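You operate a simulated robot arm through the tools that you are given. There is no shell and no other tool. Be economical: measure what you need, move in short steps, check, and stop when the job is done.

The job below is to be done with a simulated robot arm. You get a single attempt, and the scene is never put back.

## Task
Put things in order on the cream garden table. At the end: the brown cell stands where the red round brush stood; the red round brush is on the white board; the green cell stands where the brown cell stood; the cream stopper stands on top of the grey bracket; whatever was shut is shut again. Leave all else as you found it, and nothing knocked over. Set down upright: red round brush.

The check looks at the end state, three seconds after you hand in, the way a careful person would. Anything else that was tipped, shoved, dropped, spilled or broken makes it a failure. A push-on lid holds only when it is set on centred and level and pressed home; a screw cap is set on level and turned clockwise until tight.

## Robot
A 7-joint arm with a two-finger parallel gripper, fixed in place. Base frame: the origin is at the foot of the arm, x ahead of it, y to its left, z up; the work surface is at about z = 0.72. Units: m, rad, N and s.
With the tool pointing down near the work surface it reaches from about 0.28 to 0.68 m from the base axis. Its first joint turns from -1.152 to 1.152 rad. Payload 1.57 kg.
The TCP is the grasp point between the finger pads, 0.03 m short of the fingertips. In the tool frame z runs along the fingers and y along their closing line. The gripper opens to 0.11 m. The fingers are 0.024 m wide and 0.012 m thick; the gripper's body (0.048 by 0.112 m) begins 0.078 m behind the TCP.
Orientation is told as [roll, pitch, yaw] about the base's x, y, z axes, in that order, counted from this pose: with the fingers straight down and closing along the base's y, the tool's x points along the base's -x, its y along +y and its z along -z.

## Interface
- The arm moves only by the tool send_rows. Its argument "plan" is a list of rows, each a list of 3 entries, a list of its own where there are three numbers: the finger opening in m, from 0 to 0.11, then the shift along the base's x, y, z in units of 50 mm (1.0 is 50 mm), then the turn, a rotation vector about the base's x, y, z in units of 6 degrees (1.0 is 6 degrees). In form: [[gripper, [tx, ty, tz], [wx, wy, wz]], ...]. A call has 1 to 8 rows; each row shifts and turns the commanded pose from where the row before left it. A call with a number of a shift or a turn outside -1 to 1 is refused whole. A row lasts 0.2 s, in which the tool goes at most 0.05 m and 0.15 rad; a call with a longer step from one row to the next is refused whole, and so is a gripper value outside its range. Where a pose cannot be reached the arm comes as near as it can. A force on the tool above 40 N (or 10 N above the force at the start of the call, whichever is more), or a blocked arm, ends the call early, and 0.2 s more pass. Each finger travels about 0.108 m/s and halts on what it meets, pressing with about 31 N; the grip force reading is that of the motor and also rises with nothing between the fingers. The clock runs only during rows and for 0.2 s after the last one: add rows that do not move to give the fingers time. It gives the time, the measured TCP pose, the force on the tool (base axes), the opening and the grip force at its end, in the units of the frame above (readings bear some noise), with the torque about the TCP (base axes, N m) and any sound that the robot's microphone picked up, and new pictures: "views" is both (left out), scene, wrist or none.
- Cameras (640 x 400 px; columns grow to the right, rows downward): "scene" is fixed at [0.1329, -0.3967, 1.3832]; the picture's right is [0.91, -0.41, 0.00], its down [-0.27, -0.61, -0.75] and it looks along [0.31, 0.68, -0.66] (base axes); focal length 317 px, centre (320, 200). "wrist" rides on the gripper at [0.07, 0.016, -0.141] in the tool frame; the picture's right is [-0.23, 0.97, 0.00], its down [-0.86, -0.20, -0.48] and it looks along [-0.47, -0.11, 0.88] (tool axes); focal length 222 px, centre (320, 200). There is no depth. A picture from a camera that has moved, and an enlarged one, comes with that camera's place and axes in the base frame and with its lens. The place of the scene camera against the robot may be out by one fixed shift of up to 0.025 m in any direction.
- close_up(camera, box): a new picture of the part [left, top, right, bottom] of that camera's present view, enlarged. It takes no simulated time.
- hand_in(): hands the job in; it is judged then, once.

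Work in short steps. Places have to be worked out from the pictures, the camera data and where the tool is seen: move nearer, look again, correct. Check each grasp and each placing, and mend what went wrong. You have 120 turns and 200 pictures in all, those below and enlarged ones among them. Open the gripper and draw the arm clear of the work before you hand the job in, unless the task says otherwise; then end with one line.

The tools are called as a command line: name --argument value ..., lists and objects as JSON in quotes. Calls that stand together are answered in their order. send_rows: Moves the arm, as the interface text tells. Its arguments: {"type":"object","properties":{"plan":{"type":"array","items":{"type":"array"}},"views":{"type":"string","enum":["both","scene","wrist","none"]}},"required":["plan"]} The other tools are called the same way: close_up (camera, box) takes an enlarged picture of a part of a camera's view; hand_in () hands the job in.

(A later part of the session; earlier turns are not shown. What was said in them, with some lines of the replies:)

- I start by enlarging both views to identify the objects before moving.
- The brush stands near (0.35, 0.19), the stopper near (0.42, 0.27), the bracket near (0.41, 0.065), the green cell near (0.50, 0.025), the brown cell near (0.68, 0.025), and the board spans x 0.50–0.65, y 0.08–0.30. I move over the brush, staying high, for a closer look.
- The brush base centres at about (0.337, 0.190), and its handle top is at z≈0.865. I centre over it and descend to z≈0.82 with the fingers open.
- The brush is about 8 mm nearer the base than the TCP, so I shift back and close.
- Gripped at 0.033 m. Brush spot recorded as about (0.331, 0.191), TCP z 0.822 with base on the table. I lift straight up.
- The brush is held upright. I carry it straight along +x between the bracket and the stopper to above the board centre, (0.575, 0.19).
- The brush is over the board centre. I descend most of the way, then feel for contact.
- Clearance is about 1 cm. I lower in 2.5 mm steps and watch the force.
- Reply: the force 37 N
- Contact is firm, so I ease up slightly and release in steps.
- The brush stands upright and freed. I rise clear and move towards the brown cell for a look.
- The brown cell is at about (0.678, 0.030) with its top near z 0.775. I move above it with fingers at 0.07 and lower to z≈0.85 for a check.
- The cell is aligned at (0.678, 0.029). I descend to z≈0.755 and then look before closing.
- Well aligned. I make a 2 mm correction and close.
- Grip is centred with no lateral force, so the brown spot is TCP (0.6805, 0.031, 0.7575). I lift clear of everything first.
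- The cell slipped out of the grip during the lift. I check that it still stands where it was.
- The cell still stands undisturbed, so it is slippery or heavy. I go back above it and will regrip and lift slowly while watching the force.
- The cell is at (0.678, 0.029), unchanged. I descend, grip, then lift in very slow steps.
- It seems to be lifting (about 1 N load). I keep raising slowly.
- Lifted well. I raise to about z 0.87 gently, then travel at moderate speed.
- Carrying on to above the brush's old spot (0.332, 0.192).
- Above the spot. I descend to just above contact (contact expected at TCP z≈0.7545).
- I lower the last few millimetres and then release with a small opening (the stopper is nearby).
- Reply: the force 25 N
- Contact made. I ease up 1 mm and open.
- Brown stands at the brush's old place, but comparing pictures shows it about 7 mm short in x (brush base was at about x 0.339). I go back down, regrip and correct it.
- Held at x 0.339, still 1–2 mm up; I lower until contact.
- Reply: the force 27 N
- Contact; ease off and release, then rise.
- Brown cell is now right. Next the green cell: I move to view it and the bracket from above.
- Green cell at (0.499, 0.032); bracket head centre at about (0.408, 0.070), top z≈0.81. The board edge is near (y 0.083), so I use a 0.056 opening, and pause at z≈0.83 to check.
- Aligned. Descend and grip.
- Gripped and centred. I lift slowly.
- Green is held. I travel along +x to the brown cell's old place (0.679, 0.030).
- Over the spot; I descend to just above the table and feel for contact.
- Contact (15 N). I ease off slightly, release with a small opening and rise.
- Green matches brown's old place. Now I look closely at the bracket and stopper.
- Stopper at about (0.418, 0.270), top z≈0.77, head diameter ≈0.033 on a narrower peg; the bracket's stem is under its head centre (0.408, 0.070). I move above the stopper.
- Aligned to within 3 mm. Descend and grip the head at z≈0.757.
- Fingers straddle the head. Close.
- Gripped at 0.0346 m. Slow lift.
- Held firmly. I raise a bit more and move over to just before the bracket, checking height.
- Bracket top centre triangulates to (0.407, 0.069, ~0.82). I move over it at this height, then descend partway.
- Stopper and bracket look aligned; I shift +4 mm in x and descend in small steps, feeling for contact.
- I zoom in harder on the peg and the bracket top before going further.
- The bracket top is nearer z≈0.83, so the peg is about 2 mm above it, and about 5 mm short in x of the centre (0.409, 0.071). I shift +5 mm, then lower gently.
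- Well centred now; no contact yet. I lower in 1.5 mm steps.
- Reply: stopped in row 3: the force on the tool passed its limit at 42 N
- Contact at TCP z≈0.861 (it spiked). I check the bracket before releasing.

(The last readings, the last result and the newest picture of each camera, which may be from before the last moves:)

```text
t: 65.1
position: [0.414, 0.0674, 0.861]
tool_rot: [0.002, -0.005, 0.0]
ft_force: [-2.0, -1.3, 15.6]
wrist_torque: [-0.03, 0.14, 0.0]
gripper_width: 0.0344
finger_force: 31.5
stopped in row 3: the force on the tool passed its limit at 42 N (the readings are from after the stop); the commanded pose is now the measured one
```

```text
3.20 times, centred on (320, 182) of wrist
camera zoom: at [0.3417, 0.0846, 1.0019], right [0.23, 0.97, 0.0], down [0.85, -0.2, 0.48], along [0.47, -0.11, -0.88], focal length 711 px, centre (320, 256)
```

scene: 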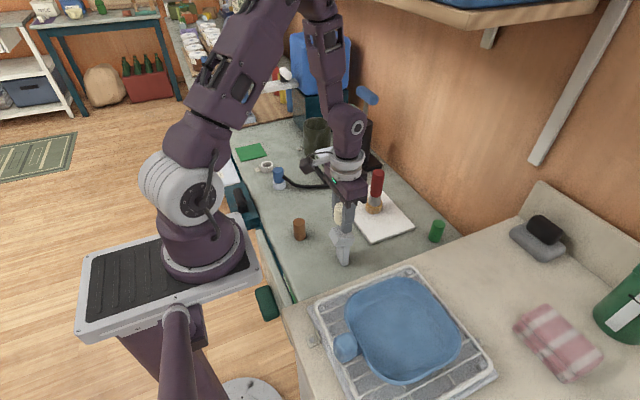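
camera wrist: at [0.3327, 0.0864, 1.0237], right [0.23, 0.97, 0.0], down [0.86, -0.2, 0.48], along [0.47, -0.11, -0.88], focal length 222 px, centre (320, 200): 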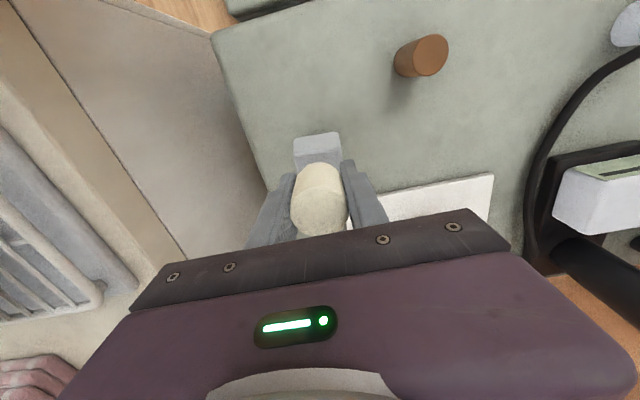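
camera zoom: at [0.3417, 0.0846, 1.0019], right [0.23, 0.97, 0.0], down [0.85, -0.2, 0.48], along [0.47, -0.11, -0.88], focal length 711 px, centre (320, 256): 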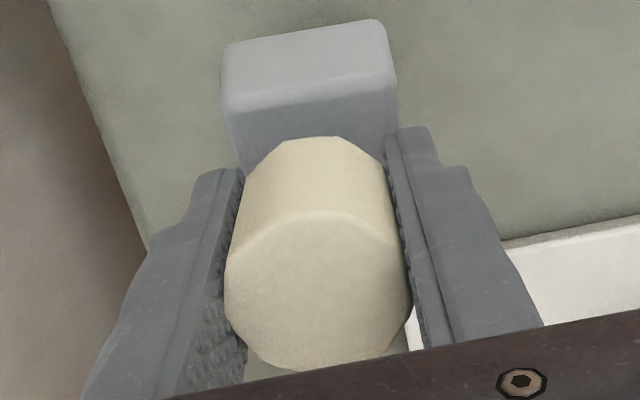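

The bracket has not moved and the stopper sits centred on it. I ease off slightly and open gently, then look.

send_rows --plan '[[0.0, [0, 0, 0.012], [0, 0, 0]], [0.035, [0, 0, 0], [0, 0, 0]], [0.038, [0, 0, 0], [0, 0, 0]], [0.045, [0, 0, 0], [0, 0, 0]], [0.06, [0, 0, 0], [0, 0, 0]], [0.06, [0, 0, 0], [0, 0, 0]]]' --views "wrist"

close_up --camera "scene" --box '[310, 200, 370, 275]'

```text
t: 66.5
position: [0.4135, 0.0687, 0.8606]
tool_rot: [0.003, -0.005, -0.001]
ft_force: [0.4, -0.6, 0.6]
wrist_torque: [-0.03, 0.01, -0.01]
gripper_width: 0.0598
finger_force: 0.0
camera wrist: at [0.342, 0.0844, 1.0021], right [0.23, 0.97, 0.0], down [0.85, -0.2, 0.48], along [0.47, -0.11, -0.88], focal length 222 px, centre (320, 200)
```

wrist: 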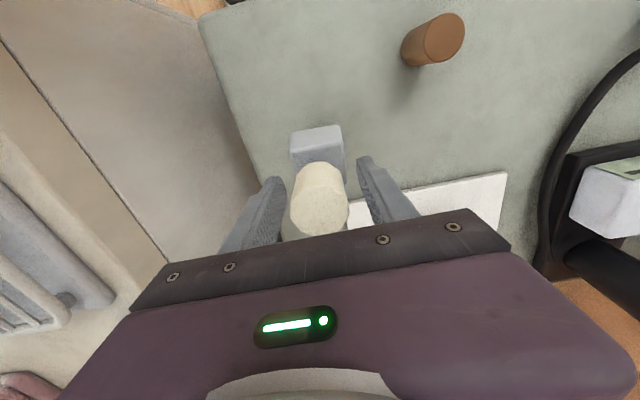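

```text
5.33 times, centred on (340, 238) of scene
camera zoom: at [0.1329, -0.3967, 1.3832], right [0.91, -0.41, 0.0], down [-0.27, -0.61, -0.75], along [0.31, 0.68, -0.66], focal length 1692 px, centre (213, 0)
```

zoom: 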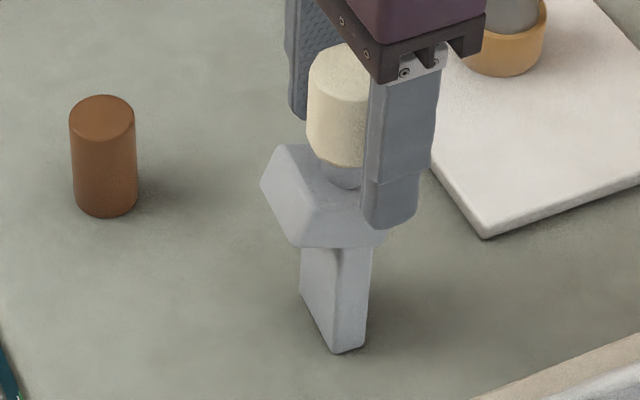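

The stopper stands free on the bracket. I rise straight up and clear away.

send_rows --plan '[[0.06, [0, 0, 0.3], [0, 0, 0]], [0.06, [0, 0, 0.6], [0, 0, 0]], [0.06, [0, 0, 0.8], [0, 0, 0]], [0.06, [0, 0, 0.8], [0, 0, 0]], [0.06, [0, 0, 0.8], [0, 0, 0]], [0.06, [0, 0.8, 0.3], [0, 0, 0]], [0.06, [0, 0.8, 0], [0, 0, 0]], [0.06, [0, 0.5, 0], [0, 0, 0]]]'

close_up --camera "scene" --box '[270, 150, 460, 280]'

close_up --camera "scene" --box '[310, 200, 370, 275]'

```text
t: 68.3
position: [0.4134, 0.1743, 1.0415]
tool_rot: [0.0, 0.0, 0.001]
ft_force: [-0.2, 0.6, -0.5]
wrist_torque: [-0.02, 0.0, 0.01]
gripper_width: 0.0599
finger_force: 0.0
camera wrist: at [0.3416, 0.1899, 1.1818], right [0.23, 0.97, 0.0], down [0.85, -0.2, 0.48], along [0.47, -0.11, -0.88], focal length 222 px, centre (320, 200)
```

scene: 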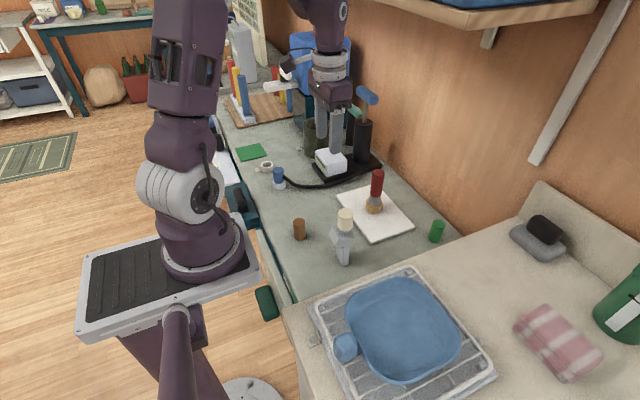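
wrist: 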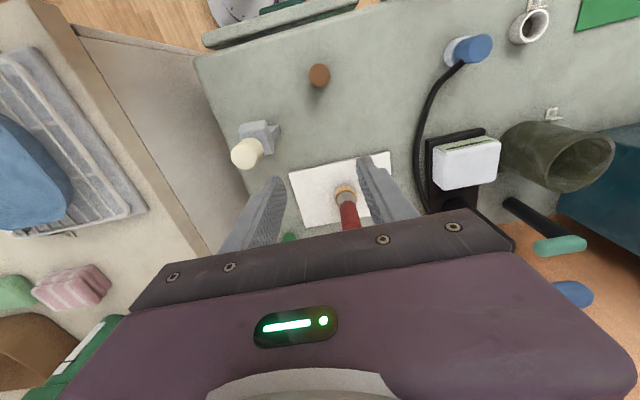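

```text
3.08 times, centred on (365, 215) of scene
camera zoom: at [0.1329, -0.3967, 1.3832], right [0.91, -0.41, 0.0], down [-0.27, -0.61, -0.75], along [0.31, 0.68, -0.66], focal length 976 px, centre (182, 154)
```

zoom: 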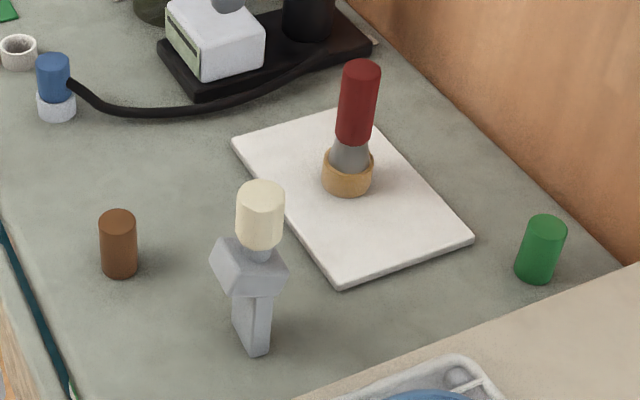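

```text
5.33 times, centred on (340, 238) of scene
camera zoom: at [0.1329, -0.3967, 1.3832], right [0.91, -0.41, 0.0], down [-0.27, -0.61, -0.75], along [0.31, 0.68, -0.66], focal length 1692 px, centre (213, 0)
```

zoom: 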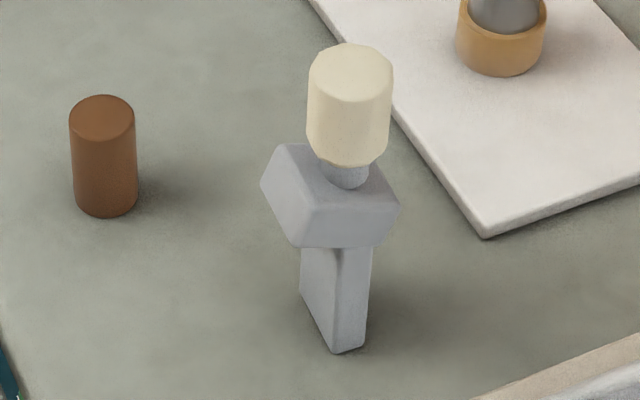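

Everything is standing as asked, the gripper is empty and the arm is clear. I open the gripper fully and hand in.

send_rows --plan '[[0.11, [0, 0, 0.3], [0, 0, 0]], [0.11, [0, 0, 0], [0, 0, 0]], [0.11, [0, 0, 0], [0, 0, 0]], [0.11, [0, 0, 0], [0, 0, 0]]]' --views "scene"

hand_in

```text
t: 69.3
position: [0.4134, 0.1729, 1.0563]
tool_rot: [0.002, -0.003, -0.001]
ft_force: [0.1, 0.2, 0.7]
wrist_torque: [-0.01, 0.04, 0.02]
gripper_width: 0.1103
finger_force: 0.0
```

scene: 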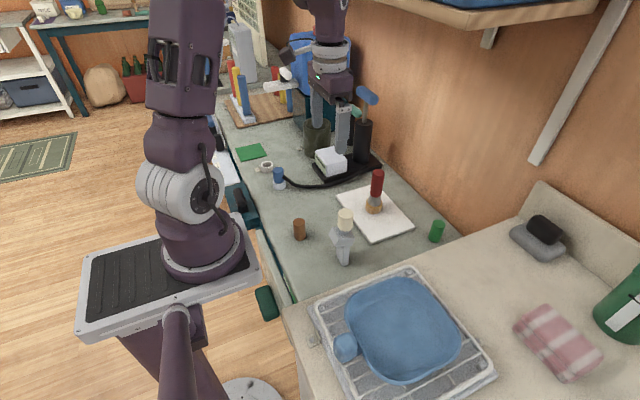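

```text
The job is handed in.
```

The job is handed in: in the last picture the brush stands upright on the white board, the brown cell is where the brush stood, the green cell is where the brown cell stood, and the cream stopper stands on the grey bracket; I opened nothing and knocked nothing over.
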